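You operate a simulated robot arm through the tools that you are given. There is no shell and no other tool.

Carry out the task below with a simulated two-armed robot. There is one attempt and no reset: what you move stays moved.

JOB
Wipe up the spill on the worktop with the striped cloth and put it back.

Only the result counts: the job must be done as asked and must still hold three seconds after the hand-in. Knocking over, shifting, dropping, spilling or breaking anything else fails it. Flat cloth is picked up by pressing the open fingertips on it (5 to 10 N) and closing them slowly along it; thin cloth reads only 2 to 8 mm in the jaws.

ROBOT AND FRAMES
Two 7-joint arms with two-finger grippers on one trunk, on a base that moves. Base frame: it is fixed to the floor where the robot stands at the start and does not move with it; the origin is under the middle of the robot, x ahead of it, y to its left, z up; the surface under the hand at the start is at about z = 0.902. Readings come in m, degrees, newtons and seconds.
The left shoulder is at the start at [0.024, 0.217, 1.13], the right one opposite. With the tool pointing down near the work surface each hand reaches from about 0.2 to 0.76 m from the robot's upright axis, wherever it stands, measured 20 degrees to its own side. Payload 2.2 kg a hand.
Tool frame (each hand has its own): the origin (TCP) lies between the finger pads and is the grasp point; the fingertips stand 0.019 m ahead of it; z points along the fingers, y is the line along which they close. The gripper opens to 0.116 m; its body begins 0.07 m behind the TCP.
Orientation is told as [roll, pitch, yaw] about the base's x, y, z axes, in that order, counted from this pose: with the fingers straight down and closing along the base's y, the tool's x points along the base's -x, its y along +y and its z along -z.

CONTROLS
- The arms move only by the tool step_arm. It takes "left_plan", "right_plan" or both (then of equal length, played together; a hand with none holds still); each is one flat list of numbers, 7 for each row, row after row: the shift along the base's x, y, z in units of 20 mm (1.0 is 20 mm), then the turn, a rotation vector about the base's x, y, z in units of 6 degrees (1.0 is 6 degrees), then the gripper command, from -1 (fully open) to 1 (shut), values between in proportion. In form: [x, y, z, wx, wy, wz, fingers, x, y, z, wx, wy, wz, fingers, ...]. A call has 1 to 20 rows; each row shifts and turns the commanded pose from where the row before left it. A call with a number of a shift or a turn outside -1 to 1 is refused whole. Rows are played at 5 a second. More than 0.05 m and 8.6 degrees between two rows, or a gripper value outside its range, and nothing of the call is played. A pose out of reach is approached as far as the arm can. The call stops where the force on the tool passes 40 N (or 10 N more than at its start, if that is more) or the arm is blocked; 0.2 s more then pass. The fingers move at their own pace (about 0.2035 m/s each) and stop on an object; they squeeze with about 42 N. The grip force told is the motor's: it shows also when the fingers shut on nothing. Time passes only in rows, and 0.2 s behind the last, so rows that do not move let the fingers close. The reply holds the time, the measured pose of the TCP, the force on the tool along the base axes, the opening and the grip force, in the units named above and with some noise, with the torque about the TCP (base axes, N m) and any sound that the robot's microphone picked up.
- Cameras (640 x 400 px; columns grow to the right, rows downward): "scene" is now at [0.1341, 0.016, 1.3129]; the picture's right is [0.16, -0.99, 0.00], its down [-0.46, -0.08, -0.88] and it looks along [0.87, 0.14, -0.47] (base axes); focal length 285 px, centre (320, 200). "left" rides on the left gripper at [0.069, 0.015, -0.097] in its tool frame; the picture's right is [-0.21, 0.98, 0.00], its down [-0.76, -0.17, -0.63] and it looks along [-0.62, -0.14, 0.77] (tool axes); focal length 251 px, centre (320, 200). "right" rides on the right gripper at [0.069, -0.015, -0.096] in its tool frame; the picture's right is [0.21, 0.98, 0.00], its down [-0.76, 0.17, -0.63] and it looks along [-0.62, 0.14, 0.77] (tool axes); focal length 251 px, centre (320, 200). There is no depth. A picture from a camera that has moved, and an enlarged one, comes with that camera's place and axes in the base frame and with its lens.
- snapshot(camera): a new picture of that camera. The clock stands still meanwhile.
- lift_body(by): moves the trunk up (or, below 0, down) by that many m; the arms and the scene camera ride with it, the base frame stays. It gives what a move gives, with no picture.
- drive_base(legs): drives the robot by 1 to 6 legs, each [ahead, left, turn to the left] in m, m and degrees, along the robot's own axes; the way and the turn of a leg run together, so that a leg with both is an arc; at most 1.5 m and 180 degrees a leg. The arms and the cameras ride along, it lands a little off, and it stops where it bumps. It gives what a move gives.
- turn_head(pan, tilt): turns the head with the scene camera to pan (to the left, within 80 degrees either way) and tilt (down, from -29 to 69), counted from straight ahead of the robot. It gives what a move gives.
- inspect(camera, box): a new picture of the part [left, top, right, bottom] of that camera's present view, enlarged. The clock stands still meanwhile.
- hand_in(): hands the job in; it is judged then, once.

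Places have to be worked out from the pictures, the camera data and where the tool is seen. Open the grippers and draw the arms clear of the work before you hand the job in, unless the task says otherwise.

The tools are called after "Emit:" as a command line: name --argument value ..., lists and objects as JSON in quotes. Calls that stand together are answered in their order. step_arm: Moves the arms, as the interface text tells. Its arguments: {"type":"object","properties":{"left_plan":{"type":"array"},"right_plan":{"type":"array"}},"required":[]} The other tools are called the same way: lift_body (by) moves the trunk up or down; drive_base (legs) drives the base; turn_head (pan, tilt) turns the head that bears the scene camera; snapshot (camera) takes a picture; inspect (camera, box) takes an enlarged picture of a part of a camera's view; hand_in () hands the job in.

At the start:

```text
time: 0.0
left_eef_pos: [0.5427, 0.4062, 1.0982]
left_tcp_rot: [-0.1, 0.1, 0.0]
left_force: [-0.7, -0.4, -0.4]
left_torque: [0.0, 0.0, 0.0]
left_grip_width: 0.1162
left_gripper_force: 0.1
right_eef_pos: [0.4522, -0.1405, 1.152]
right_tcp_rot: [-0.2, 0.2, 0.0]
right_force: [-0.9, -0.1, -0.1]
right_torque: [0.01, 0.0, -0.02]
right_grip_width: 0.116
right_gripper_force: 0.0
trunk travel left (down, up): [-0.275, 0.215]
robot x, y, heading: [-0.004, 0.002, 0.0]
head pan, tilt (commanded): [9.4, 27.6]
```

scene: 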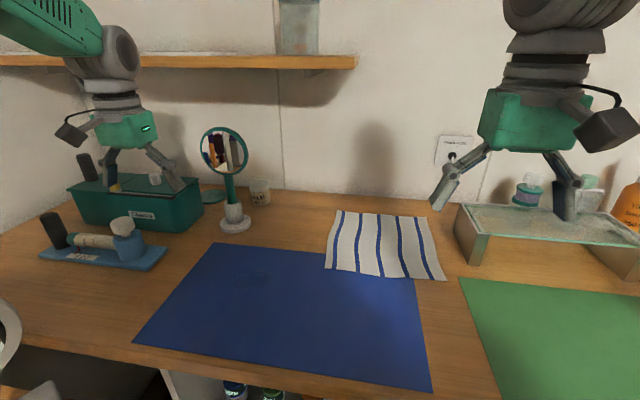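
right: 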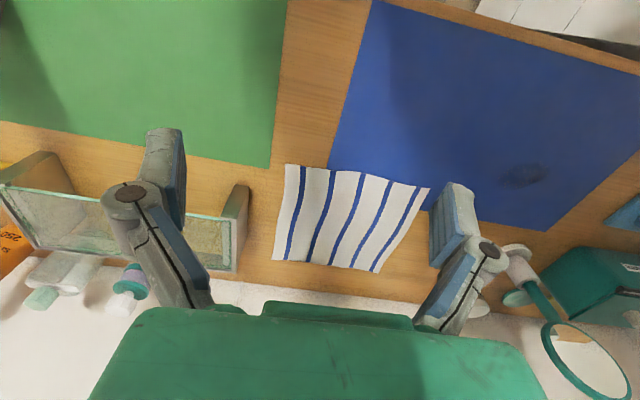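
left: 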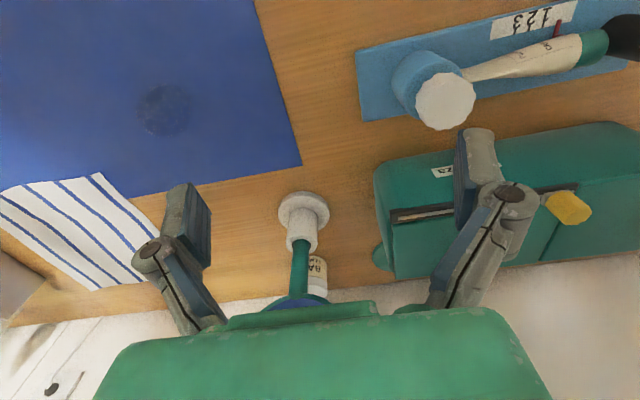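

The pictures show a striped cloth near the far edge of a blue mat and a faint dark spot on the mat, likely the spill. I'll look closer at both.

Emit:
inspect --camera "scene" --box '[200, 200, 460, 362]'

Emit:
inspect --camera "left" --box '[60, 40, 300, 190]'

Emit:
inspect --camera "right" --box '[240, 120, 600, 345]'

```text
2.46 times, centred on (330, 281) of scene
camera zoom: at [0.1341, 0.016, 1.3129], right [0.16, -0.99, 0.0], down [-0.46, -0.08, -0.88], along [0.87, 0.14, -0.47], focal length 701 px, centre (295, 1)
```

zoom: 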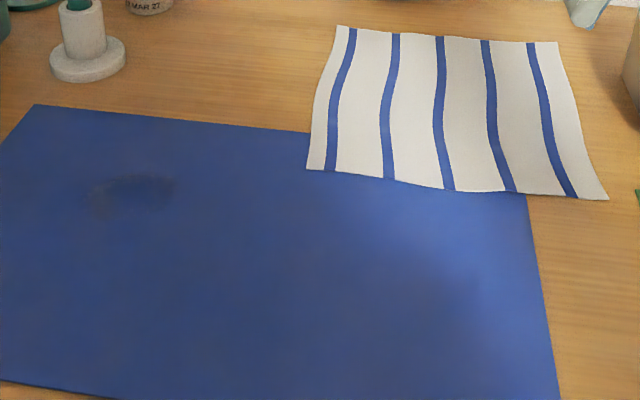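

```text
2.67 times, centred on (180, 115) of left
camera zoom: at [0.4736, 0.4214, 1.1957], right [0.21, 0.98, 0.0], down [0.76, -0.17, 0.63], along [0.62, -0.14, -0.78], focal length 670 px, centre (693, 427)
```

zoom: 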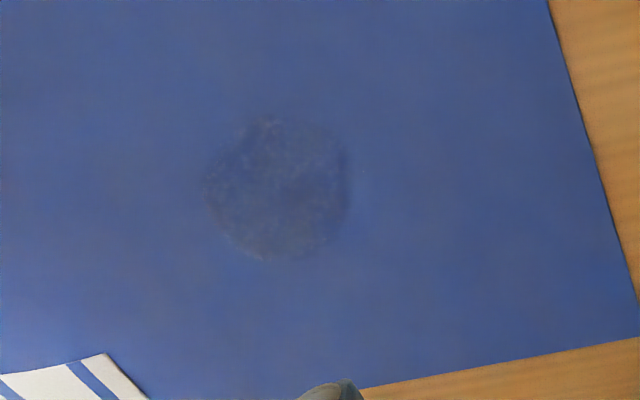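

```text
1.78 times, centred on (420, 232) of right
camera zoom: at [0.3842, -0.1551, 1.2487], right [-0.21, 0.98, 0.0], down [0.76, 0.17, 0.63], along [0.62, 0.14, -0.78], focal length 447 px, centre (142, 142)
```

zoom: 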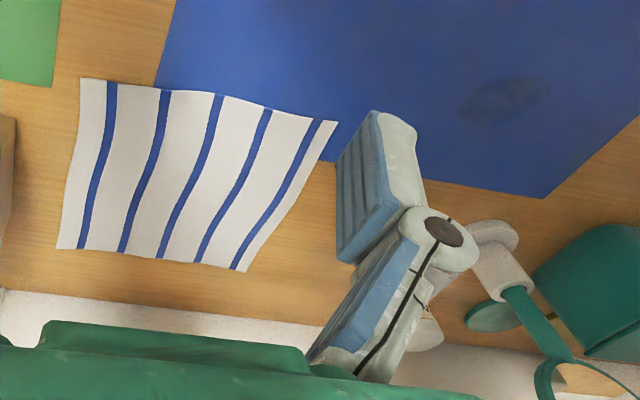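

The spill works out at about [0.54, 0.217] on the blue mat with about 3 cm radius; the cloth spans about x 0.595–0.845, y −0.17–0.08. I'll turn the head to look over the rest of the worktop before moving anything.

Emit:
turn_head --pan -25 --tilt 40

Emit:
snapshot --camera "scene"

Emit:
turn_head --pan 25 --tilt 45

Emit:
snapshot --camera "scene"

```text
time: 1.0
left_eef_pos: [0.5405, 0.4069, 1.1007]
left_tcp_rot: [0.0, -0.2, 0.0]
left_force: [-0.5, -0.6, 0.8]
left_torque: [-0.06, 0.02, -0.02]
left_grip_width: 0.1158
left_gripper_force: 0.0
right_eef_pos: [0.4489, -0.141, 1.1528]
right_tcp_rot: [0.0, -0.1, 0.1]
right_force: [0.2, 0.1, 0.4]
right_torque: [0.01, 0.03, 0.02]
right_grip_width: 0.1159
right_gripper_force: 0.0
trunk travel left (down, up): [-0.275, 0.215]
robot x, y, heading: [0.0024, 0.0018, 0.1]
head pan, tilt (commanded): [-25.0, 40.0]
```

```text
taken
camera scene: at [0.1212, -0.035, 1.2939], right [-0.42, -0.91, 0.0], down [-0.59, 0.27, -0.76], along [0.69, -0.32, -0.64], focal length 285 px, centre (320, 200)
```

scene: 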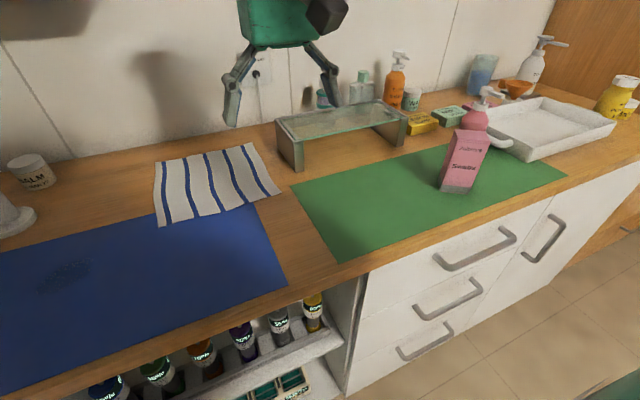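

```text
time: 2.2
left_eef_pos: [0.5402, 0.4057, 1.1016]
left_tcp_rot: [-0.1, -0.1, 0.0]
left_force: [0.6, -0.5, 0.3]
left_torque: [0.02, -0.02, 0.02]
left_grip_width: 0.116
left_gripper_force: 0.1
right_eef_pos: [0.4482, -0.1406, 1.1543]
right_tcp_rot: [0.0, -0.1, -0.1]
right_force: [0.5, -0.1, -0.5]
right_torque: [0.0, 0.02, 0.03]
right_grip_width: 0.1161
right_gripper_force: 0.0
trunk travel left (down, up): [-0.275, 0.215]
robot x, y, heading: [-0.0007, 0.0006, -0.2]
head pan, tilt (commanded): [25.0, 45.0]
```

```text
taken
camera scene: at [0.1177, 0.0354, 1.2866], right [0.42, -0.91, 0.0], down [-0.64, -0.3, -0.7], along [0.64, 0.3, -0.71], focal length 285 px, centre (320, 200)
```

scene: 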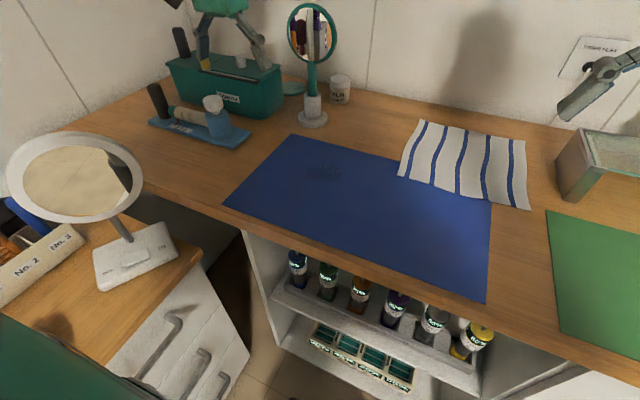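

No other spill shows; the only wet patch is the one on the blue mat. I'll look down to see how much room the base has ahead of it, then face the work.

Emit:
turn_head --pan 0 --tilt 69

Emit:
snapshot --camera "scene"

Emit:
turn_head --pan 5 --tilt 42

Emit:
snapshot --camera "scene"

```text
time: 3.1
left_eef_pos: [0.5396, 0.4064, 1.1004]
left_tcp_rot: [0.0, 0.0, 0.0]
left_force: [0.1, -0.2, -0.2]
left_torque: [-0.01, -0.02, 0.0]
left_grip_width: 0.1162
left_gripper_force: 0.0
right_eef_pos: [0.4487, -0.1405, 1.154]
right_tcp_rot: [0.0, -0.1, 0.1]
right_force: [-0.2, -0.4, -0.9]
right_torque: [-0.03, 0.01, -0.02]
right_grip_width: 0.1161
right_gripper_force: 0.1
trunk travel left (down, up): [-0.275, 0.215]
robot x, y, heading: [-0.0029, -0.0016, -0.1]
head pan, tilt (commanded): [0.0, 68.8]
```

```text
taken
camera scene: at [0.0997, 0.001, 1.2579], right [0.0, -1.0, 0.0], down [-0.93, 0.0, -0.36], along [0.36, 0.0, -0.93], focal length 285 px, centre (320, 200)
```

scene: 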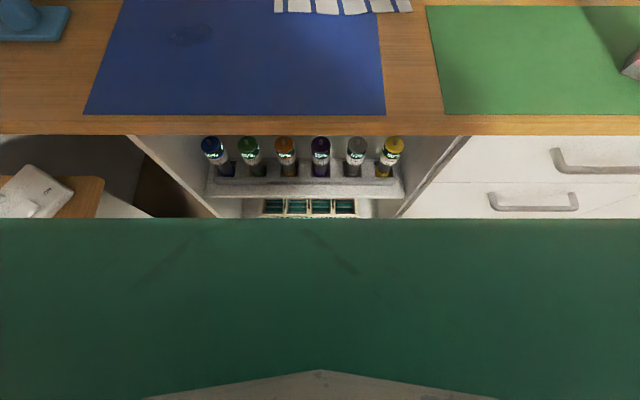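

```text
time: 4.0
left_eef_pos: [0.539, 0.4058, 1.1]
left_tcp_rot: [0.1, -0.2, 0.0]
left_force: [-0.2, 0.0, 0.0]
left_torque: [0.0, 0.07, 0.01]
left_grip_width: 0.1157
left_gripper_force: 0.1
right_eef_pos: [0.4498, -0.1412, 1.1532]
right_tcp_rot: [0.0, 0.0, -0.1]
right_force: [0.0, 0.3, 0.8]
right_torque: [-0.01, -0.01, 0.04]
right_grip_width: 0.1158
right_gripper_force: 0.0
trunk travel left (down, up): [-0.275, 0.215]
robot x, y, heading: [0.0013, -0.0022, 0.1]
head pan, tilt (commanded): [5.0, 42.0]
```

```text
taken
camera scene: at [0.1272, 0.0083, 1.2909], right [0.09, -1.0, 0.0], down [-0.67, -0.06, -0.74], along [0.74, 0.06, -0.67], focal length 285 px, centre (320, 200)
```

scene: 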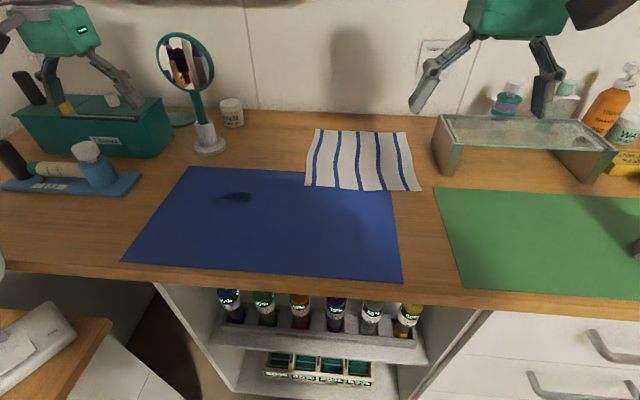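

The left hand will take the cloth near its near-left corner, around [0.635, 0.04]. I move it above that point along a path that stays clear of the mirror, narrow its fingers to about 6 cm, and draw the right hand aside.

Emit:
step_arm --left_plan '[0, -1, 0, 0, 0, 0, 0, 0, -1, 0, 0, 0, 0, 0, 0, -1, 0, 0, 0, 0, 0, 0, -1, 0, 0, 0, 0, 0, 0, -1, 0, 0, 0, 0, 0, 0, -1, 0, 0, 0, 0, 0, 0, -1, 0, 0, 0, 0, 0, 0, -1, 0, 0, 0, 0, 0, 0, -1, 0, 0, 0, 0, 0, 0, -1, 0, 0, 0, 0, 0, 0.6, -1, -0.75, 0, 0, 0, 0, 0.6, -1, -0.75, 0, 0, 0, 0, 0.6, -1, -0.75, 0, 0, 0, 0, 0.6, -1, -0.75, 0, 0, 0, 0, 0.6, -1, -0.75, 0, 0, 0, 0, 0.6, -1, -0.75, 0, 0, 0, 0, 0.6, -1, -0.75, 0, 0, 0, 0, 0.6, -1, -0.75, 0, 0, 0, 0, 0, -0.3, 0, 0, 0, 0, 0, 0, 0, 0, 0, 0, 0, 0]' --right_plan '[-0.6, -1, 0, 0, 0, 0, -1, -0.6, -1, 0, 0, 0, 0, -1, -0.6, -1, 0, 0, 0, 0, -1, -0.6, -1, 0, 0, 0, 0, -1, -0.6, -1, 0, 0, 0, 0, -1, 0, 0, 0, 0, 0, 0, -1, 0, 0, 0, 0, 0, 0, -1, 0, 0, 0, 0, 0, 0, -1, 0, 0, 0, 0, 0, 0, -1, 0, 0, 0, 0, 0, 0, -1, 0, 0, 0, 0, 0, 0, -1, 0, 0, 0, 0, 0, 0, -1, 0, 0, 0, 0, 0, 0, -1, 0, 0, 0, 0, 0, 0, -1, 0, 0, 0, 0, 0, 0, -1, 0, 0, 0, 0, 0, 0, -1, 0, 0, 0, 0, 0, 0, -1, 0, 0, 0, 0, 0, 0, -1, 0, 0, 0, 0, 0, 0, -1, 0, 0, 0, 0, 0, 0, -1]'

Emit:
snapshot --camera "left"

Emit:
snapshot --camera "scene"

```text
time: 8.2
left_eef_pos: [0.6367, 0.0354, 0.9808]
left_tcp_rot: [0.1, -0.1, 0.0]
left_force: [-0.3, -0.4, -0.2]
left_torque: [-0.01, 0.03, -0.01]
left_grip_width: 0.0582
left_gripper_force: 0.1
right_eef_pos: [0.3883, -0.2413, 1.1524]
right_tcp_rot: [0.1, -0.1, 0.0]
right_force: [-0.2, -0.8, 0.2]
right_torque: [0.02, 0.02, 0.0]
right_grip_width: 0.116
right_gripper_force: 0.1
trunk travel left (down, up): [-0.275, 0.215]
robot x, y, heading: [-0.0006, -0.0023, -0.2]
head pan, tilt (commanded): [5.0, 42.0]
```

```text
taken
camera left: at [0.5672, 0.0516, 1.0774], right [0.21, 0.98, 0.0], down [0.76, -0.17, 0.63], along [0.62, -0.13, -0.77], focal length 251 px, centre (320, 200)
```

left: 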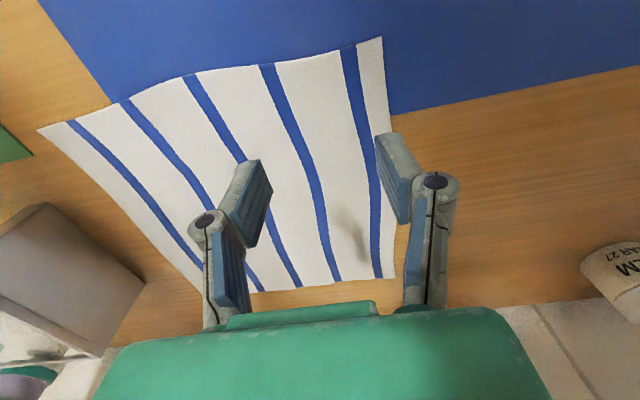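

```text
taken
camera scene: at [0.1278, 0.0043, 1.2909], right [0.09, -1.0, 0.0], down [-0.67, -0.06, -0.74], along [0.74, 0.07, -0.67], focal length 285 px, centre (320, 200)
```

scene: 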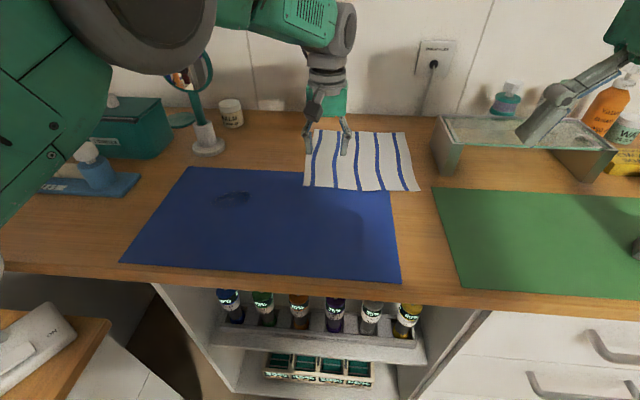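

The hand stands at [0.637, 0.035, 0.981] above the near-left part of the cloth, both fingertips over fabric. I lower it to just above the cloth, then feel down.

Emit:
step_arm --left_plan '[0, 0, -1, 0, 0, 0, 0, 0, 0, -1, 0, 0, 0, 0, 0, 0, -0.5, 0, 0, 0, 0, 0, 0, 0, 0, 0, 0, 0]'

Emit:
step_arm --left_plan '[0, 0, -0.2, 0, 0, 0, 0, 0, 0, -0.15, 0, 0, 0, 0, 0, 0, 0, 0, 0, 0, 0]'

```text
time: 9.2
left_eef_pos: [0.6358, 0.0364, 0.9306]
left_tcp_rot: [0.2, 0.0, 0.0]
left_force: [0.6, 1.0, 0.6]
left_torque: [0.01, -0.02, 0.0]
left_grip_width: 0.0578
left_gripper_force: 0.1
right_eef_pos: [0.3895, -0.2428, 1.1526]
right_tcp_rot: [0.1, -0.1, 0.0]
right_force: [0.0, 0.0, 0.4]
right_torque: [-0.04, 0.0, -0.03]
right_grip_width: 0.116
right_gripper_force: 0.2
trunk travel left (down, up): [-0.275, 0.215]
robot x, y, heading: [-0.0002, 0.001, -0.3]
head pan, tilt (commanded): [5.0, 42.0]
```

```text
time: 10.0
left_eef_pos: [0.6356, 0.0371, 0.9242]
left_tcp_rot: [0.1, -0.1, 0.1]
left_force: [-0.4, -0.7, -0.8]
left_torque: [0.0, -0.01, 0.01]
left_grip_width: 0.058
left_gripper_force: 0.0
right_eef_pos: [0.3906, -0.2424, 1.1515]
right_tcp_rot: [0.1, -0.1, 0.0]
right_force: [-0.1, 0.0, 0.1]
right_torque: [-0.01, -0.01, 0.0]
right_grip_width: 0.1162
right_gripper_force: 0.1
trunk travel left (down, up): [-0.275, 0.215]
robot x, y, heading: [0.0006, 0.0021, 0.3]
head pan, tilt (commanded): [5.0, 42.0]
```

No contact yet at z = 0.924, so I go down in 2 mm steps.

Emit:
step_arm --left_plan '[0, 0, -0.1, 0, 0, 0, 0, 0, 0, 0, 0, 0, 0, 0]'

Emit:
step_arm --left_plan '[0, 0, -0.1, 0, 0, 0, 0, 0, 0, 0, 0, 0, 0, 0]'

```text
time: 10.6
left_eef_pos: [0.6361, 0.0369, 0.9236]
left_tcp_rot: [0.2, -0.3, 0.0]
left_force: [1.2, -0.1, 4.9]
left_torque: [0.08, -0.01, 0.0]
left_grip_width: 0.0581
left_gripper_force: 0.0
right_eef_pos: [0.3894, -0.2425, 1.1522]
right_tcp_rot: [0.2, -0.1, 0.0]
right_force: [-0.4, 0.0, -1.0]
right_torque: [-0.01, 0.03, 0.0]
right_grip_width: 0.116
right_gripper_force: 0.0
trunk travel left (down, up): [-0.275, 0.215]
robot x, y, heading: [0.0006, 0.0012, 0.1]
head pan, tilt (commanded): [5.0, 42.0]
```

```text
time: 11.2
left_eef_pos: [0.6334, 0.0382, 0.9225]
left_tcp_rot: [0.1, -0.2, 0.0]
left_force: [1.1, 0.2, 13.1]
left_torque: [-0.02, -0.02, -0.03]
left_grip_width: 0.0604
left_gripper_force: 0.0
right_eef_pos: [0.3887, -0.2419, 1.1526]
right_tcp_rot: [0.1, -0.2, 0.0]
right_force: [-0.6, -0.7, -0.1]
right_torque: [0.02, -0.02, 0.0]
right_grip_width: 0.1161
right_gripper_force: 0.1
trunk travel left (down, up): [-0.275, 0.215]
robot x, y, heading: [0.0016, 0.0029, 0.0]
head pan, tilt (commanded): [5.0, 42.0]
```

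Force is now 13 N, a bit above the wanted band. I back up 1.2 mm and begin closing slowly.

Emit:
step_arm --left_plan '[0, 0, -0.0, 0, 0, 0, 0, 0, 0, 0.06, 0, 0, 0, 0, 0, 0, 0, 0, 0, 0, 0]'

Emit:
step_arm --left_plan '[0, 0, 0, 0, 0, 0, 0.1, 0, 0, 0, 0, 0, 0, 0.2, 0, 0, 0, 0, 0, 0, 0.3]'

```text
time: 12.0
left_eef_pos: [0.6352, 0.0389, 0.9221]
left_tcp_rot: [0.2, -0.1, 0.1]
left_force: [0.5, -0.8, 10.4]
left_torque: [0.01, -0.02, -0.02]
left_grip_width: 0.0571
left_gripper_force: 5.2
right_eef_pos: [0.39, -0.2425, 1.1528]
right_tcp_rot: [0.0, -0.1, 0.0]
right_force: [0.3, -0.7, 1.4]
right_torque: [0.0, -0.03, 0.04]
right_grip_width: 0.116
right_gripper_force: 0.0
trunk travel left (down, up): [-0.275, 0.215]
robot x, y, heading: [0.0005, 0.0019, -0.1]
head pan, tilt (commanded): [5.0, 42.0]
```

```text
time: 12.8
left_eef_pos: [0.6354, 0.0386, 0.9224]
left_tcp_rot: [0.1, 0.0, -0.1]
left_force: [-1.5, 0.0, 6.9]
left_torque: [0.0, 0.0, -0.01]
left_grip_width: 0.0389
left_gripper_force: 4.1
right_eef_pos: [0.3888, -0.2414, 1.1527]
right_tcp_rot: [0.2, -0.1, 0.1]
right_force: [0.6, 0.1, -0.6]
right_torque: [0.02, -0.02, 0.0]
right_grip_width: 0.116
right_gripper_force: 0.0
trunk travel left (down, up): [-0.275, 0.215]
robot x, y, heading: [0.0001, -0.003, -0.2]
head pan, tilt (commanded): [5.0, 42.0]
```

The press holds at about 7 N with the fingers at 39 mm. I keep closing slowly.

Emit:
step_arm --left_plan '[0, 0, 0, 0, 0, 0, 0.4, 0, 0, 0, 0, 0, 0, 0.5, 0, 0, 0, 0, 0, 0, 0.6]'

Emit:
inspect --camera "left" --box '[160, 60, 480, 260]'

```text
time: 13.6
left_eef_pos: [0.636, 0.0391, 0.9227]
left_tcp_rot: [0.2, -0.1, -0.1]
left_force: [0.4, -0.1, 6.1]
left_torque: [0.02, 0.01, 0.0]
left_grip_width: 0.0263
left_gripper_force: 0.0
right_eef_pos: [0.3883, -0.2407, 1.1518]
right_tcp_rot: [0.1, -0.1, 0.1]
right_force: [0.2, 1.1, -0.1]
right_torque: [0.01, 0.0, 0.03]
right_grip_width: 0.116
right_gripper_force: 0.1
trunk travel left (down, up): [-0.275, 0.215]
robot x, y, heading: [-0.0007, 0.0041, 0.1]
head pan, tilt (commanded): [5.0, 42.0]
```

```text
2.00 times, centred on (320, 160) of left
camera zoom: at [0.5662, 0.0529, 1.0185], right [0.21, 0.98, 0.0], down [0.76, -0.17, 0.63], along [0.62, -0.13, -0.77], focal length 503 px, centre (320, 280)
```

zoom: 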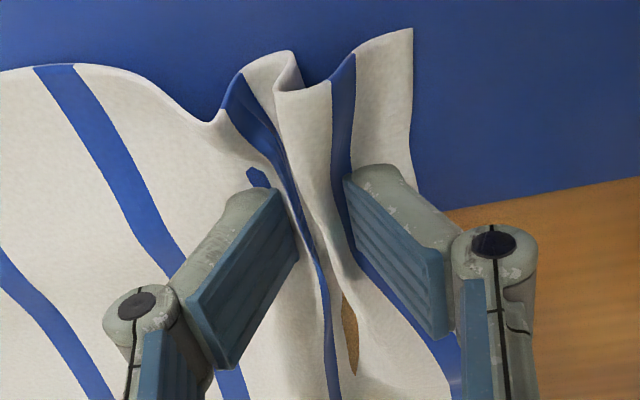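

The cloth is folding up nicely between the fingers, with the press at 6 N. I finish closing.

Emit:
step_arm --left_plan '[0, 0, 0, 0, 0, 0, 0.7, 0, 0, 0, 0, 0, 0, 0.8, 0, 0, 0, 0, 0, 0, 0.9, 0, 0, 0, 0, 0, 0, 1, 0, 0, 0, 0, 0, 0, 1, 0, 0, 0, 0, 0, 0, 1]'

Emit:
inspect --camera "left" --box '[160, 60, 480, 260]'

Emit:
snapshot --camera "scene"

```text
time: 15.0
left_eef_pos: [0.6358, 0.0383, 0.922]
left_tcp_rot: [0.1, -0.3, 0.0]
left_force: [0.7, 0.6, 12.8]
left_torque: [0.07, -0.05, 0.03]
left_grip_width: 0.0039
left_gripper_force: 33.0
right_eef_pos: [0.388, -0.2408, 1.1525]
right_tcp_rot: [0.1, -0.1, 0.0]
right_force: [0.2, 0.1, 0.2]
right_torque: [0.0, 0.0, -0.01]
right_grip_width: 0.1162
right_gripper_force: 0.1
trunk travel left (down, up): [-0.275, 0.215]
robot x, y, heading: [-0.0018, -0.0012, 0.0]
head pan, tilt (commanded): [5.0, 42.0]
```

```text
2.00 times, centred on (320, 160) of left
camera zoom: at [0.566, 0.053, 1.0192], right [0.21, 0.98, 0.0], down [0.75, -0.17, 0.64], along [0.62, -0.13, -0.77], focal length 503 px, centre (320, 280)
```

zoom: 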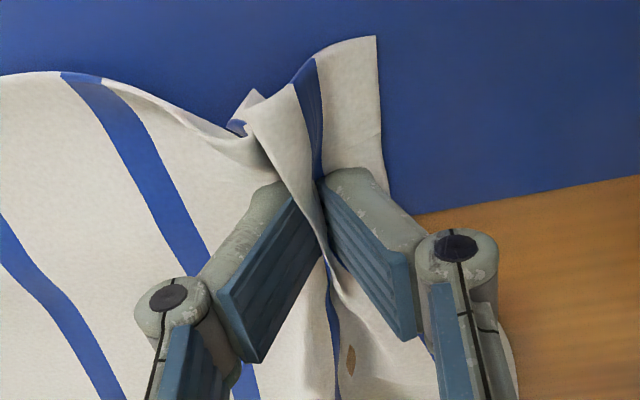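

```text
taken
camera scene: at [0.1257, 0.0042, 1.2912], right [0.09, -1.0, 0.0], down [-0.67, -0.06, -0.74], along [0.74, 0.07, -0.67], focal length 285 px, centre (320, 200)
```

scene: 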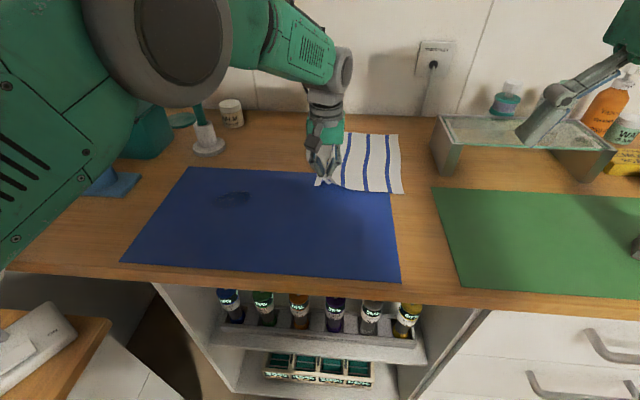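

The cloth is held: 3.9 mm in the jaws at 33 N. I lift 5 mm and draw it toward the spill, stopping short to check.

Emit:
step_arm --left_plan '[0, 0, 0.3, 0, 0, 0, 1, -0.5, 0.9, 0, 0, 0, 0, 1, -0.55, 1, 0, 0, 0, 0, 1, -0.55, 1, 0, 0, 0, 0, 1, -0.55, 1, 0, 0, 0, 0, 1, -0.55, 1, 0, 0, 0, 0, 1, 0, 0, 0, 0, 0, 0, 1]'

Emit:
snapshot --camera "left"

Emit:
snapshot --camera "scene"

Emit:
snapshot --camera "right"

```text
time: 16.6
left_eef_pos: [0.5826, 0.1352, 0.9277]
left_tcp_rot: [0.1, -0.1, 0.0]
left_force: [-0.4, -0.3, -0.4]
left_torque: [0.03, 0.02, 0.01]
left_grip_width: 0.004
left_gripper_force: 32.7
right_eef_pos: [0.3883, -0.2423, 1.1512]
right_tcp_rot: [0.0, -0.1, 0.0]
right_force: [-0.3, 0.5, 0.6]
right_torque: [-0.02, 0.01, 0.01]
right_grip_width: 0.116
right_gripper_force: 0.1
trunk travel left (down, up): [-0.275, 0.215]
robot x, y, heading: [0.0003, -0.0026, 0.2]
head pan, tilt (commanded): [5.0, 42.0]
```

```text
taken
camera left: at [0.5132, 0.1499, 1.0243], right [0.21, 0.98, 0.0], down [0.76, -0.17, 0.63], along [0.62, -0.13, -0.77], focal length 251 px, centre (320, 200)
```

left: 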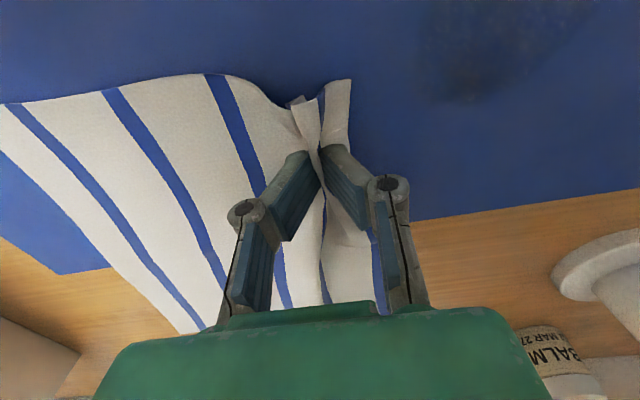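

```text
taken
camera scene: at [0.1275, 0.0051, 1.2909], right [0.09, -1.0, 0.0], down [-0.67, -0.06, -0.74], along [0.74, 0.07, -0.67], focal length 285 px, centre (320, 200)
```

scene: 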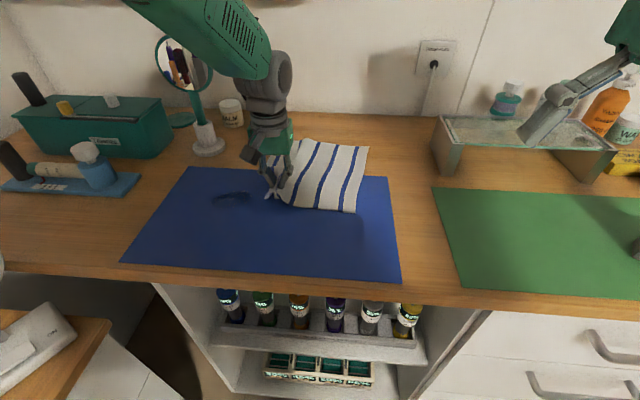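

```text
taken
camera right: at [0.3212, -0.2572, 1.2482], right [-0.21, 0.98, 0.0], down [0.76, 0.17, 0.63], along [0.62, 0.14, -0.77], focal length 251 px, centre (320, 200)
```

right: 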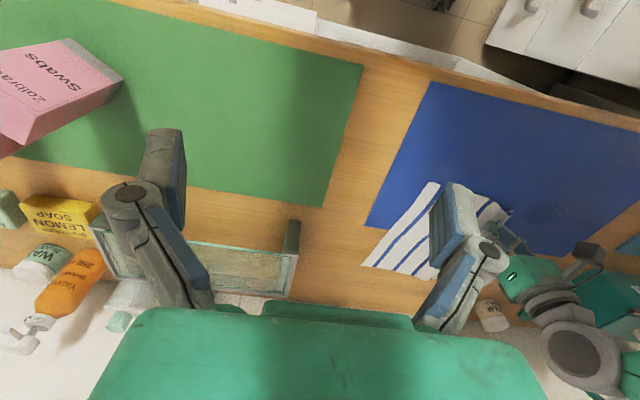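

The cloth follows well and the spill is confirmed at about [0.545, 0.22], radius about 3.5 cm. I move to its right rim and press down.

Emit:
step_arm --left_plan '[-0.63, 0.75, 0, 0, 0, 0, 1, -0.63, 0.75, 0, 0, 0, 0, 1, -0.63, 0.6, 0, 0, 0, 0, 1, 0, 0, -0.2, 0, 0, 0, 1, 0, 0, 0, 0, 0, 0, 1]'

Emit:
step_arm --left_plan '[0, 0, -0.1, 0, 0, 0, 1, 0, 0, 0, 0, 0, 0, 1]'

```text
time: 17.8
left_eef_pos: [0.5435, 0.1781, 0.9231]
left_tcp_rot: [0.0, -0.1, 0.0]
left_force: [0.3, 0.9, 1.6]
left_torque: [0.01, -0.03, -0.01]
left_grip_width: 0.0042
left_gripper_force: 33.3
right_eef_pos: [0.389, -0.2417, 1.1531]
right_tcp_rot: [0.1, -0.1, -0.1]
right_force: [-1.1, -0.9, 0.7]
right_torque: [-0.01, -0.02, -0.01]
right_grip_width: 0.116
right_gripper_force: 0.1
trunk travel left (down, up): [-0.275, 0.215]
robot x, y, heading: [0.0012, -0.0017, -0.0]
head pan, tilt (commanded): [5.0, 42.0]
```

```text
time: 18.4
left_eef_pos: [0.5446, 0.1786, 0.9232]
left_tcp_rot: [0.0, -0.3, 0.0]
left_force: [1.2, 3.5, 12.3]
left_torque: [0.13, 0.01, 0.0]
left_grip_width: 0.004
left_gripper_force: 32.7
right_eef_pos: [0.3876, -0.2409, 1.1527]
right_tcp_rot: [0.1, -0.2, 0.0]
right_force: [-0.8, 0.1, -0.1]
right_torque: [-0.02, -0.02, 0.0]
right_grip_width: 0.1159
right_gripper_force: 0.0
trunk travel left (down, up): [-0.275, 0.215]
robot x, y, heading: [-0.0034, -0.0015, -0.1]
head pan, tilt (commanded): [5.0, 42.0]
```

Pressing at 12 N; I ease off slightly and make the first stroke across the spill's middle along +y.

Emit:
step_arm --left_plan '[0, 0, 0.04, 0, 0, 0, 1, 0, 0.5, 0, 0, 0, 0, 1, 0, 0.5, 0, 0, 0, 0, 1, 0, 0.5, 0, 0, 0, 0, 1, 0, 0.5, 0, 0, 0, 0, 1, 0, 0.5, 0, 0, 0, 0, 1, 0, 0.5, 0, 0, 0, 0, 1, 0, 0.5, 0, 0, 0, 0, 1, 0, 0.5, 0, 0, 0, 0, 1, 0, 0.3, 0, 0, 0, 0, 1]'

Emit:
snapshot --camera "left"

Emit:
inspect --camera "scene" --box '[140, 120, 400, 283]'

```text
time: 20.6
left_eef_pos: [0.5433, 0.2645, 0.923]
left_tcp_rot: [0.1, -0.1, 0.0]
left_force: [-0.6, -1.5, 3.3]
left_torque: [-0.01, 0.0, 0.0]
left_grip_width: 0.004
left_gripper_force: 32.5
right_eef_pos: [0.3894, -0.2417, 1.1535]
right_tcp_rot: [0.1, -0.1, -0.1]
right_force: [0.8, 0.9, 0.2]
right_torque: [0.0, -0.01, 0.0]
right_grip_width: 0.1161
right_gripper_force: 0.0
trunk travel left (down, up): [-0.275, 0.215]
robot x, y, heading: [0.0019, 0.0005, -0.2]
head pan, tilt (commanded): [5.0, 42.0]
```

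```text
taken
camera left: at [0.4742, 0.2787, 1.0196], right [0.21, 0.98, 0.0], down [0.76, -0.17, 0.63], along [0.62, -0.13, -0.77], focal length 251 px, centre (320, 200)
```

left: 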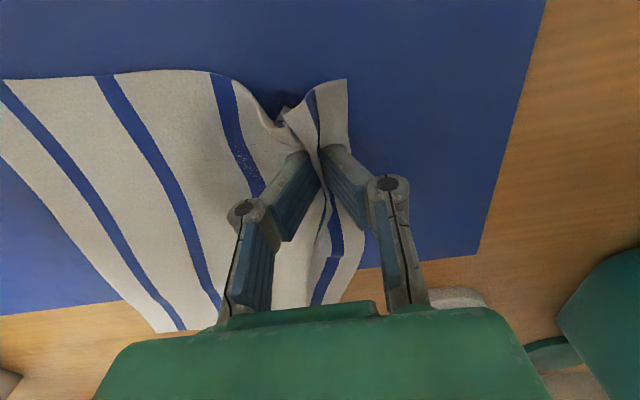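

```text
2.45 times, centred on (270, 202) of scene
camera zoom: at [0.1267, 0.0053, 1.291], right [0.09, -1.0, 0.0], down [-0.67, -0.06, -0.74], along [0.74, 0.07, -0.67], focal length 699 px, centre (443, 196)
```

zoom: 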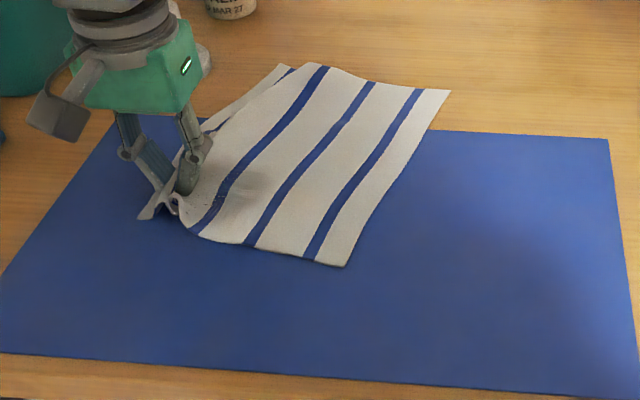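

The stroke went across and the cloth has picked up some dampness, but the press fell to 3 N by the end. I press a little more and go back along the near part of the spill (x ≈ 0.523).

Emit:
step_arm --left_plan '[-0.5, 0, -0.05, 0, 0, 0, 1, -0.5, 0, 0, 0, 0, 0, 1, 0, -0.5, 0, 0, 0, 0, 1, 0, -0.5, 0, 0, 0, 0, 1, 0, -0.5, 0, 0, 0, 0, 1, 0, -0.5, 0, 0, 0, 0, 1, 0, -0.5, 0, 0, 0, 0, 1, 0, -0.5, 0, 0, 0, 0, 1, 0, -0.5, 0, 0, 0, 0, 1, 0, -0.5, 0, 0, 0, 0, 1, 0, 0, 0, 0, 0, 0, 1]'

Emit:
snapshot --camera "left"

Emit:
inspect --camera "scene" --box '[140, 120, 400, 283]'

```text
time: 23.0
left_eef_pos: [0.5236, 0.1849, 0.9218]
left_tcp_rot: [0.0, -0.3, 0.0]
left_force: [0.4, 10.1, 29.3]
left_torque: [0.31, 0.03, 0.0]
left_grip_width: 0.0041
left_gripper_force: 32.7
right_eef_pos: [0.3869, -0.2406, 1.1544]
right_tcp_rot: [0.1, -0.2, 0.1]
right_force: [-0.5, -0.4, -0.5]
right_torque: [-0.02, -0.02, 0.0]
right_grip_width: 0.1156
right_gripper_force: 0.0
trunk travel left (down, up): [-0.275, 0.215]
robot x, y, heading: [0.0016, 0.0012, 0.0]
head pan, tilt (commanded): [5.0, 42.0]
```

```text
taken
camera left: at [0.4538, 0.2003, 1.0189], right [0.21, 0.98, 0.0], down [0.75, -0.17, 0.64], along [0.62, -0.14, -0.77], focal length 251 px, centre (320, 200)
```

left: 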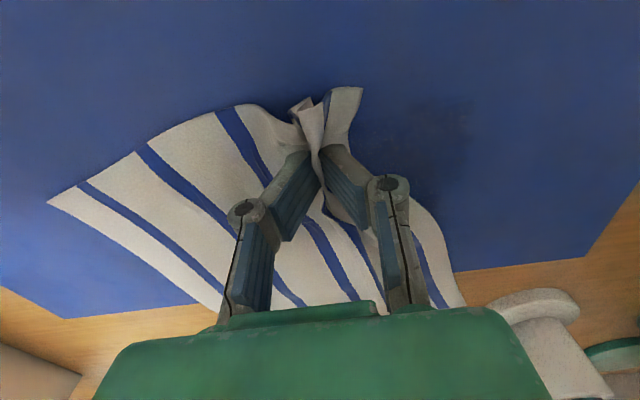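

```text
2.45 times, centred on (270, 202) of scene
camera zoom: at [0.1229, 0.0072, 1.2916], right [0.09, -1.0, 0.0], down [-0.67, -0.06, -0.74], along [0.74, 0.06, -0.67], focal length 699 px, centre (443, 196)
```

zoom: 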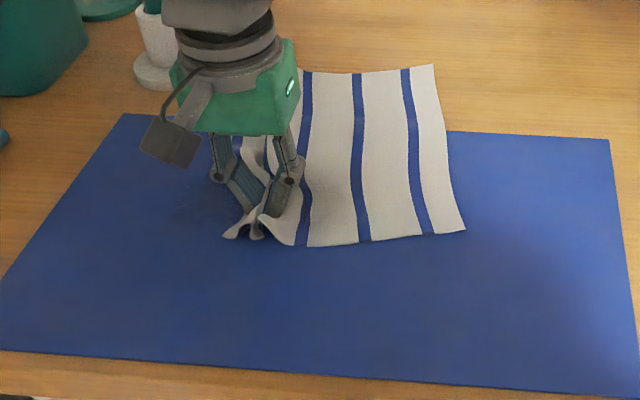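

The press rose to 29 N at the end, so I'll ease off. Let me look closely at what remains of the spill.

Emit:
step_arm --left_plan '[0, 0, 0.12, 0, 0, 0, 1, 0, 0, 0, 0, 0, 0, 1]'

Emit:
inspect --camera "left" --box '[320, 50, 560, 200]'

Emit:
inspect --camera "scene" --box '[180, 150, 300, 225]'

```text
time: 23.6
left_eef_pos: [0.5242, 0.1843, 0.9221]
left_tcp_rot: [-0.1, 0.0, 0.0]
left_force: [0.0, 4.3, 11.0]
left_torque: [0.17, -0.02, -0.01]
left_grip_width: 0.0039
left_gripper_force: 32.9
right_eef_pos: [0.3888, -0.2418, 1.1537]
right_tcp_rot: [0.1, -0.1, 0.0]
right_force: [-0.1, 0.9, 0.7]
right_torque: [-0.05, -0.01, 0.02]
right_grip_width: 0.1158
right_gripper_force: 0.0
trunk travel left (down, up): [-0.275, 0.215]
robot x, y, heading: [0.0031, 0.0034, 0.1]
head pan, tilt (commanded): [5.0, 42.0]
```

```text
2.67 times, centred on (440, 125) of left
camera zoom: at [0.454, 0.1987, 1.0194], right [0.22, 0.98, 0.0], down [0.76, -0.17, 0.63], along [0.62, -0.14, -0.77], focal length 670 px, centre (0, 400)
```

zoom: 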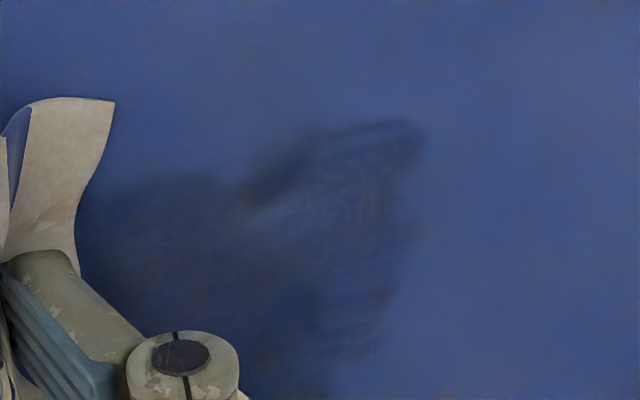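

```text
5.33 times, centred on (240, 188) of scene
camera zoom: at [0.1255, 0.006, 1.2911], right [0.09, -1.0, 0.0], down [-0.67, -0.06, -0.74], along [0.74, 0.06, -0.67], focal length 1520 px, centre (747, 267)
```

zoom: 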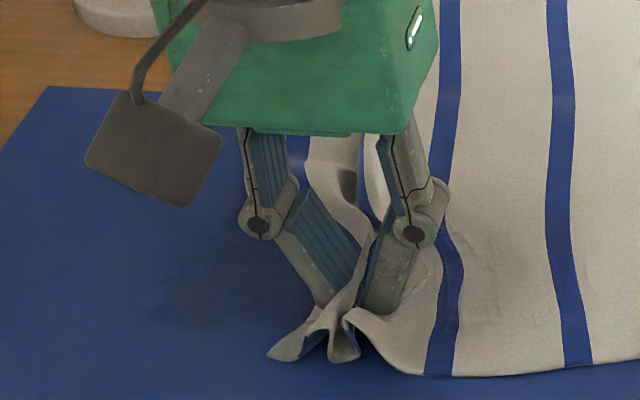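

Part of the spill still seems to be there, mostly toward y ≈ 0.23–0.26. I continue with a stroke along +y at the near rim (x ≈ 0.506).

Emit:
step_arm --left_plan '[-0.45, 0, 0, 0, 0, 0, 1, -0.45, 0, 0, 0, 0, 0, 1, 0, 0.5, -0.01, 0, 0, 0, 1, 0, 0.5, -0.01, 0, 0, 0, 1, 0, 0.5, -0.01, 0, 0, 0, 1, 0, 0.5, -0.01, 0, 0, 0, 1, 0, 0.5, -0.01, 0, 0, 0, 1, 0, 0.5, 0, 0, 0, 0, 1, 0, 0.5, 0, 0, 0, 0, 1, 0, 0.5, 0, 0, 0, 0, 1, 0, 0.4, 0, 0, 0, 0, 1]'

Emit:
snapshot --camera "left"

```text
time: 26.0
left_eef_pos: [0.5056, 0.2735, 0.9218]
left_tcp_rot: [0.1, -0.1, -0.1]
left_force: [-0.1, -0.8, 2.4]
left_torque: [-0.04, 0.0, 0.01]
left_grip_width: 0.0039
left_gripper_force: 32.9
right_eef_pos: [0.3889, -0.2419, 1.1536]
right_tcp_rot: [0.1, -0.1, 0.1]
right_force: [0.4, -0.4, -0.7]
right_torque: [0.01, 0.0, 0.01]
right_grip_width: 0.1159
right_gripper_force: 0.1
trunk travel left (down, up): [-0.275, 0.215]
robot x, y, heading: [0.0029, -0.0006, -0.0]
head pan, tilt (commanded): [5.0, 42.0]
```

```text
taken
camera left: at [0.4361, 0.2871, 1.0196], right [0.22, 0.98, 0.0], down [0.76, -0.17, 0.63], along [0.62, -0.14, -0.77], focal length 251 px, centre (320, 200)
```

left: 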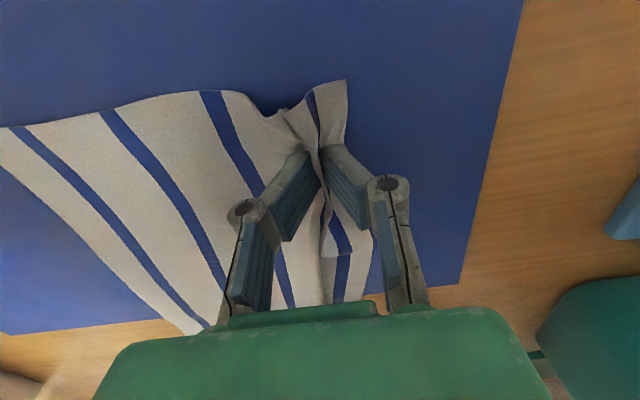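

I now move across to x ≈ 0.545 and stroke back along −y, raising slightly on the way so the press stays moderate.

Emit:
step_arm --left_plan '[0.7, 0, -0.05, 0, 0, 0, 1, 0.7, 0, 0, 0, 0, 0, 1, 0.6, 0, 0, 0, 0, 0, 1, 0, -0.5, 0, 0, 0, 0, 1, 0, -0.5, 0, 0, 0, 0, 1, 0, -0.5, 0.01, 0, 0, 0, 1, 0, -0.5, 0.01, 0, 0, 0, 1, 0, -0.5, 0.01, 0, 0, 0, 1]'

Emit:
step_arm --left_plan '[0, -0.5, 0.01, 0, 0, 0, 1, 0, -0.5, 0.01, 0, 0, 0, 1, 0, -0.5, 0.01, 0, 0, 0, 1, 0, -0.5, 0.01, 0, 0, 0, 1]'

Emit:
snapshot --camera "left"

```text
time: 27.8
left_eef_pos: [0.5455, 0.2224, 0.9227]
left_tcp_rot: [0.0, -0.1, -0.1]
left_force: [0.2, 4.1, 8.4]
left_torque: [0.08, 0.01, 0.04]
left_grip_width: 0.0038
left_gripper_force: 32.6
right_eef_pos: [0.3877, -0.2417, 1.1527]
right_tcp_rot: [0.1, -0.1, 0.0]
right_force: [-0.1, 0.9, -0.3]
right_torque: [0.01, 0.0, 0.0]
right_grip_width: 0.1158
right_gripper_force: 0.1
trunk travel left (down, up): [-0.275, 0.215]
robot x, y, heading: [-0.0013, 0.0023, 0.2]
head pan, tilt (commanded): [5.0, 42.0]
```

```text
time: 28.8
left_eef_pos: [0.5448, 0.182, 0.9231]
left_tcp_rot: [0.1, -0.1, -0.1]
left_force: [-0.1, 1.8, 3.6]
left_torque: [-0.01, -0.05, 0.01]
left_grip_width: 0.004
left_gripper_force: 32.7
right_eef_pos: [0.3896, -0.2416, 1.1515]
right_tcp_rot: [0.1, 0.0, 0.0]
right_force: [-0.3, -0.5, -0.3]
right_torque: [0.01, 0.02, 0.0]
right_grip_width: 0.1158
right_gripper_force: 0.1
trunk travel left (down, up): [-0.275, 0.215]
robot x, y, heading: [0.0003, -0.0006, 0.2]
head pan, tilt (commanded): [5.0, 42.0]
```

```text
taken
camera left: at [0.4754, 0.1962, 1.0195], right [0.22, 0.98, 0.0], down [0.76, -0.17, 0.63], along [0.62, -0.14, -0.77], focal length 251 px, centre (320, 200)
```

left: 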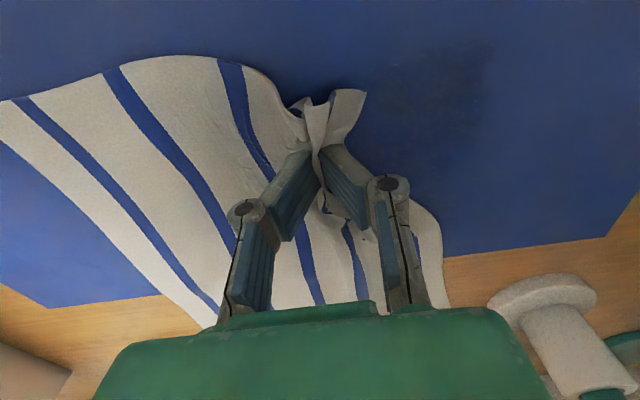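

Emit:
inspect --camera "left" --box '[340, 20, 560, 158]'

Emit:
inspect --camera "scene" --box '[180, 150, 300, 225]'

```text
2.90 times, centred on (450, 89) of left
camera zoom: at [0.4754, 0.1962, 1.0195], right [0.22, 0.98, 0.0], down [0.76, -0.17, 0.63], along [0.62, -0.14, -0.77], focal length 729 px, centre (-57, 522)
```

zoom: 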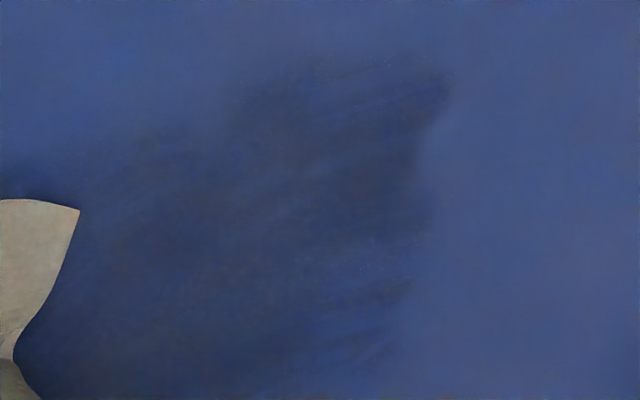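

```text
5.33 times, centred on (240, 188) of scene
camera zoom: at [0.1267, 0.0052, 1.291], right [0.09, -1.0, 0.0], down [-0.67, -0.06, -0.74], along [0.74, 0.07, -0.67], focal length 1520 px, centre (747, 267)
```

zoom: 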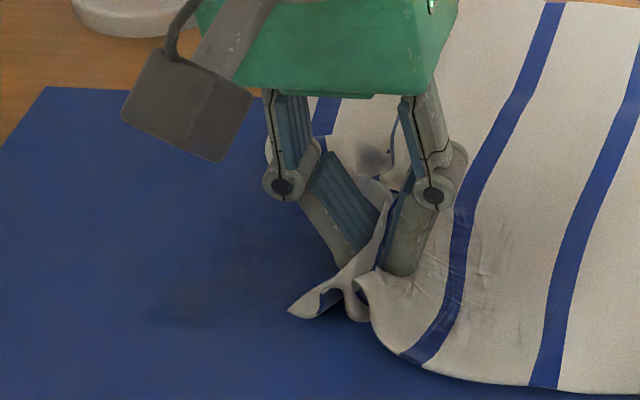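

Faint streaks remain under the hand's shadow, so I make more passes with a steadier press. Next is +y at x ≈ 0.56.

Emit:
step_arm --left_plan '[0.75, 0, -0.07, 0, 0, 0, 1, 0, 0.5, -0.01, 0, 0, 0, 1, 0, 0.5, -0.01, 0, 0, 0, 1, 0, 0.5, -0.01, 0, 0, 0, 1, 0, 0.5, -0.01, 0, 0, 0, 1, 0, 0.5, -0.01, 0, 0, 0, 1]'

Emit:
step_arm --left_plan '[0, 0.5, -0.01, 0, 0, 0, 1, 0, 0.5, -0.01, 0, 0, 0, 1, 0, 0.5, -0.01, 0, 0, 0, 1, 0, 0.5, 0, 0, 0, 0, 1]'

```text
time: 30.2
left_eef_pos: [0.5614, 0.2302, 0.922]
left_tcp_rot: [0.0, -0.3, 0.0]
left_force: [1.0, -7.4, 18.9]
left_torque: [-0.12, 0.06, 0.0]
left_grip_width: 0.0039
left_gripper_force: 32.6
right_eef_pos: [0.3875, -0.244, 1.1519]
right_tcp_rot: [0.1, -0.2, 0.1]
right_force: [0.3, 0.2, 0.7]
right_torque: [0.02, 0.0, 0.0]
right_grip_width: 0.1162
right_gripper_force: 0.1
trunk travel left (down, up): [-0.275, 0.215]
robot x, y, heading: [-0.0006, -0.0017, -0.2]
head pan, tilt (commanded): [5.0, 42.0]
```

```text
time: 31.2
left_eef_pos: [0.5612, 0.2711, 0.9226]
left_tcp_rot: [0.1, -0.3, 0.0]
left_force: [0.4, -11.3, 28.2]
left_torque: [-0.2, 0.03, 0.0]
left_grip_width: 0.0043
left_gripper_force: 32.7
right_eef_pos: [0.3869, -0.2427, 1.1525]
right_tcp_rot: [0.2, -0.1, 0.0]
right_force: [0.4, 0.8, 0.7]
right_torque: [-0.01, -0.03, 0.02]
right_grip_width: 0.1158
right_gripper_force: 0.2
trunk travel left (down, up): [-0.275, 0.215]
robot x, y, heading: [-0.0003, -0.0017, -0.1]
head pan, tilt (commanded): [5.0, 42.0]
```

The press reached 28 N; it changes about 8 N per mm. I ease up 2 mm and stroke back at x ≈ 0.58 with constant height.

Emit:
step_arm --left_plan '[0.8, 0, 0.1, 0, 0, 0, 1, 0, -0.5, 0, 0, 0, 0, 1, 0, -0.5, 0, 0, 0, 0, 1, 0, -0.5, 0, 0, 0, 0, 1, 0, -0.5, 0, 0, 0, 0, 1, 0, -0.5, 0, 0, 0, 0, 1]'

Emit:
step_arm --left_plan '[0, -0.5, 0, 0, 0, 0, 1, 0, -0.5, 0, 0, 0, 0, 1, 0, -0.5, 0, 0, 0, 0, 1, 0, -0.4, 0, 0, 0, 0, 1]'

Emit:
snapshot --camera "left"

Emit:
inspect --camera "scene" --box '[140, 120, 400, 283]'

```text
time: 32.6
left_eef_pos: [0.5761, 0.2234, 0.922]
left_tcp_rot: [0.0, -0.1, 0.0]
left_force: [-0.6, 3.1, 15.0]
left_torque: [0.12, -0.01, -0.02]
left_grip_width: 0.004
left_gripper_force: 33.7
right_eef_pos: [0.3884, -0.2411, 1.1534]
right_tcp_rot: [0.1, -0.3, 0.0]
right_force: [-0.4, 0.3, 0.2]
right_torque: [-0.03, 0.02, 0.02]
right_grip_width: 0.1162
right_gripper_force: 0.1
trunk travel left (down, up): [-0.275, 0.215]
robot x, y, heading: [-0.0026, 0.0025, 0.0]
head pan, tilt (commanded): [5.0, 42.0]
```

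```text
time: 33.6
left_eef_pos: [0.5768, 0.1857, 0.9224]
left_tcp_rot: [0.1, -0.2, 0.0]
left_force: [-0.3, 6.8, 18.5]
left_torque: [0.22, 0.01, -0.01]
left_grip_width: 0.0042
left_gripper_force: 32.7
right_eef_pos: [0.3877, -0.241, 1.1529]
right_tcp_rot: [0.0, -0.2, -0.1]
right_force: [-1.2, 0.2, 0.7]
right_torque: [-0.01, -0.01, 0.01]
right_grip_width: 0.116
right_gripper_force: 0.1
trunk travel left (down, up): [-0.275, 0.215]
robot x, y, heading: [-0.0003, -0.0002, -0.1]
head pan, tilt (commanded): [5.0, 42.0]
```

```text
taken
camera left: at [0.5065, 0.1991, 1.019], right [0.21, 0.98, 0.0], down [0.75, -0.17, 0.64], along [0.62, -0.13, -0.77], focal length 251 px, centre (320, 200)
```

left: 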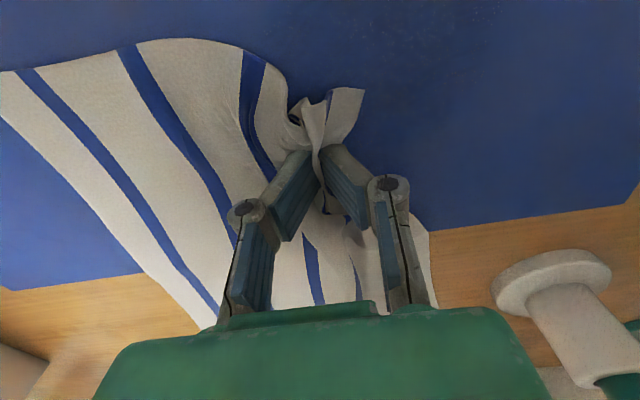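

```text
2.45 times, centred on (270, 202) of scene
camera zoom: at [0.1246, 0.0062, 1.2914], right [0.09, -1.0, 0.0], down [-0.67, -0.06, -0.74], along [0.74, 0.07, -0.67], focal length 699 px, centre (443, 196)
```

zoom: 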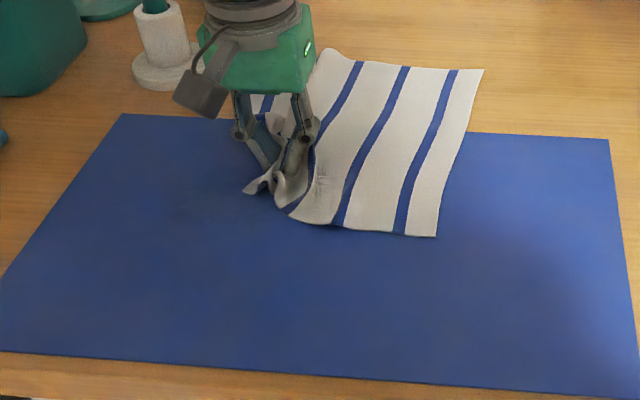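

Little shows of the spill now. I look closer for residue before more passes.

Emit:
inspect --camera "scene" --box '[170, 160, 290, 235]'

Emit:
inspect --camera "left" --box '[340, 0, 600, 163]'

```text
5.33 times, centred on (230, 198) of scene
camera zoom: at [0.1246, 0.0062, 1.2914], right [0.09, -1.0, 0.0], down [-0.67, -0.06, -0.74], along [0.74, 0.07, -0.67], focal length 1520 px, centre (800, 213)
```

zoom: 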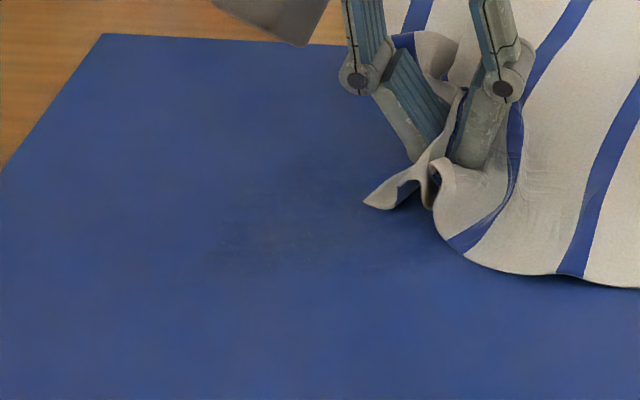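

```text
2.45 times, centred on (470, 82) of left
camera zoom: at [0.5065, 0.1991, 1.019], right [0.21, 0.98, 0.0], down [0.75, -0.17, 0.64], along [0.62, -0.13, -0.77], focal length 617 px, centre (-48, 491)
```

zoom: 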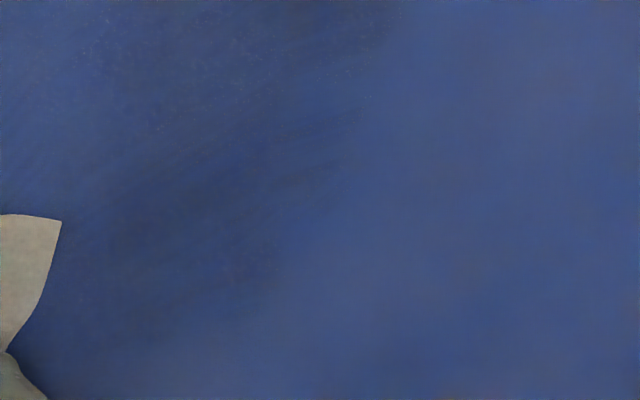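

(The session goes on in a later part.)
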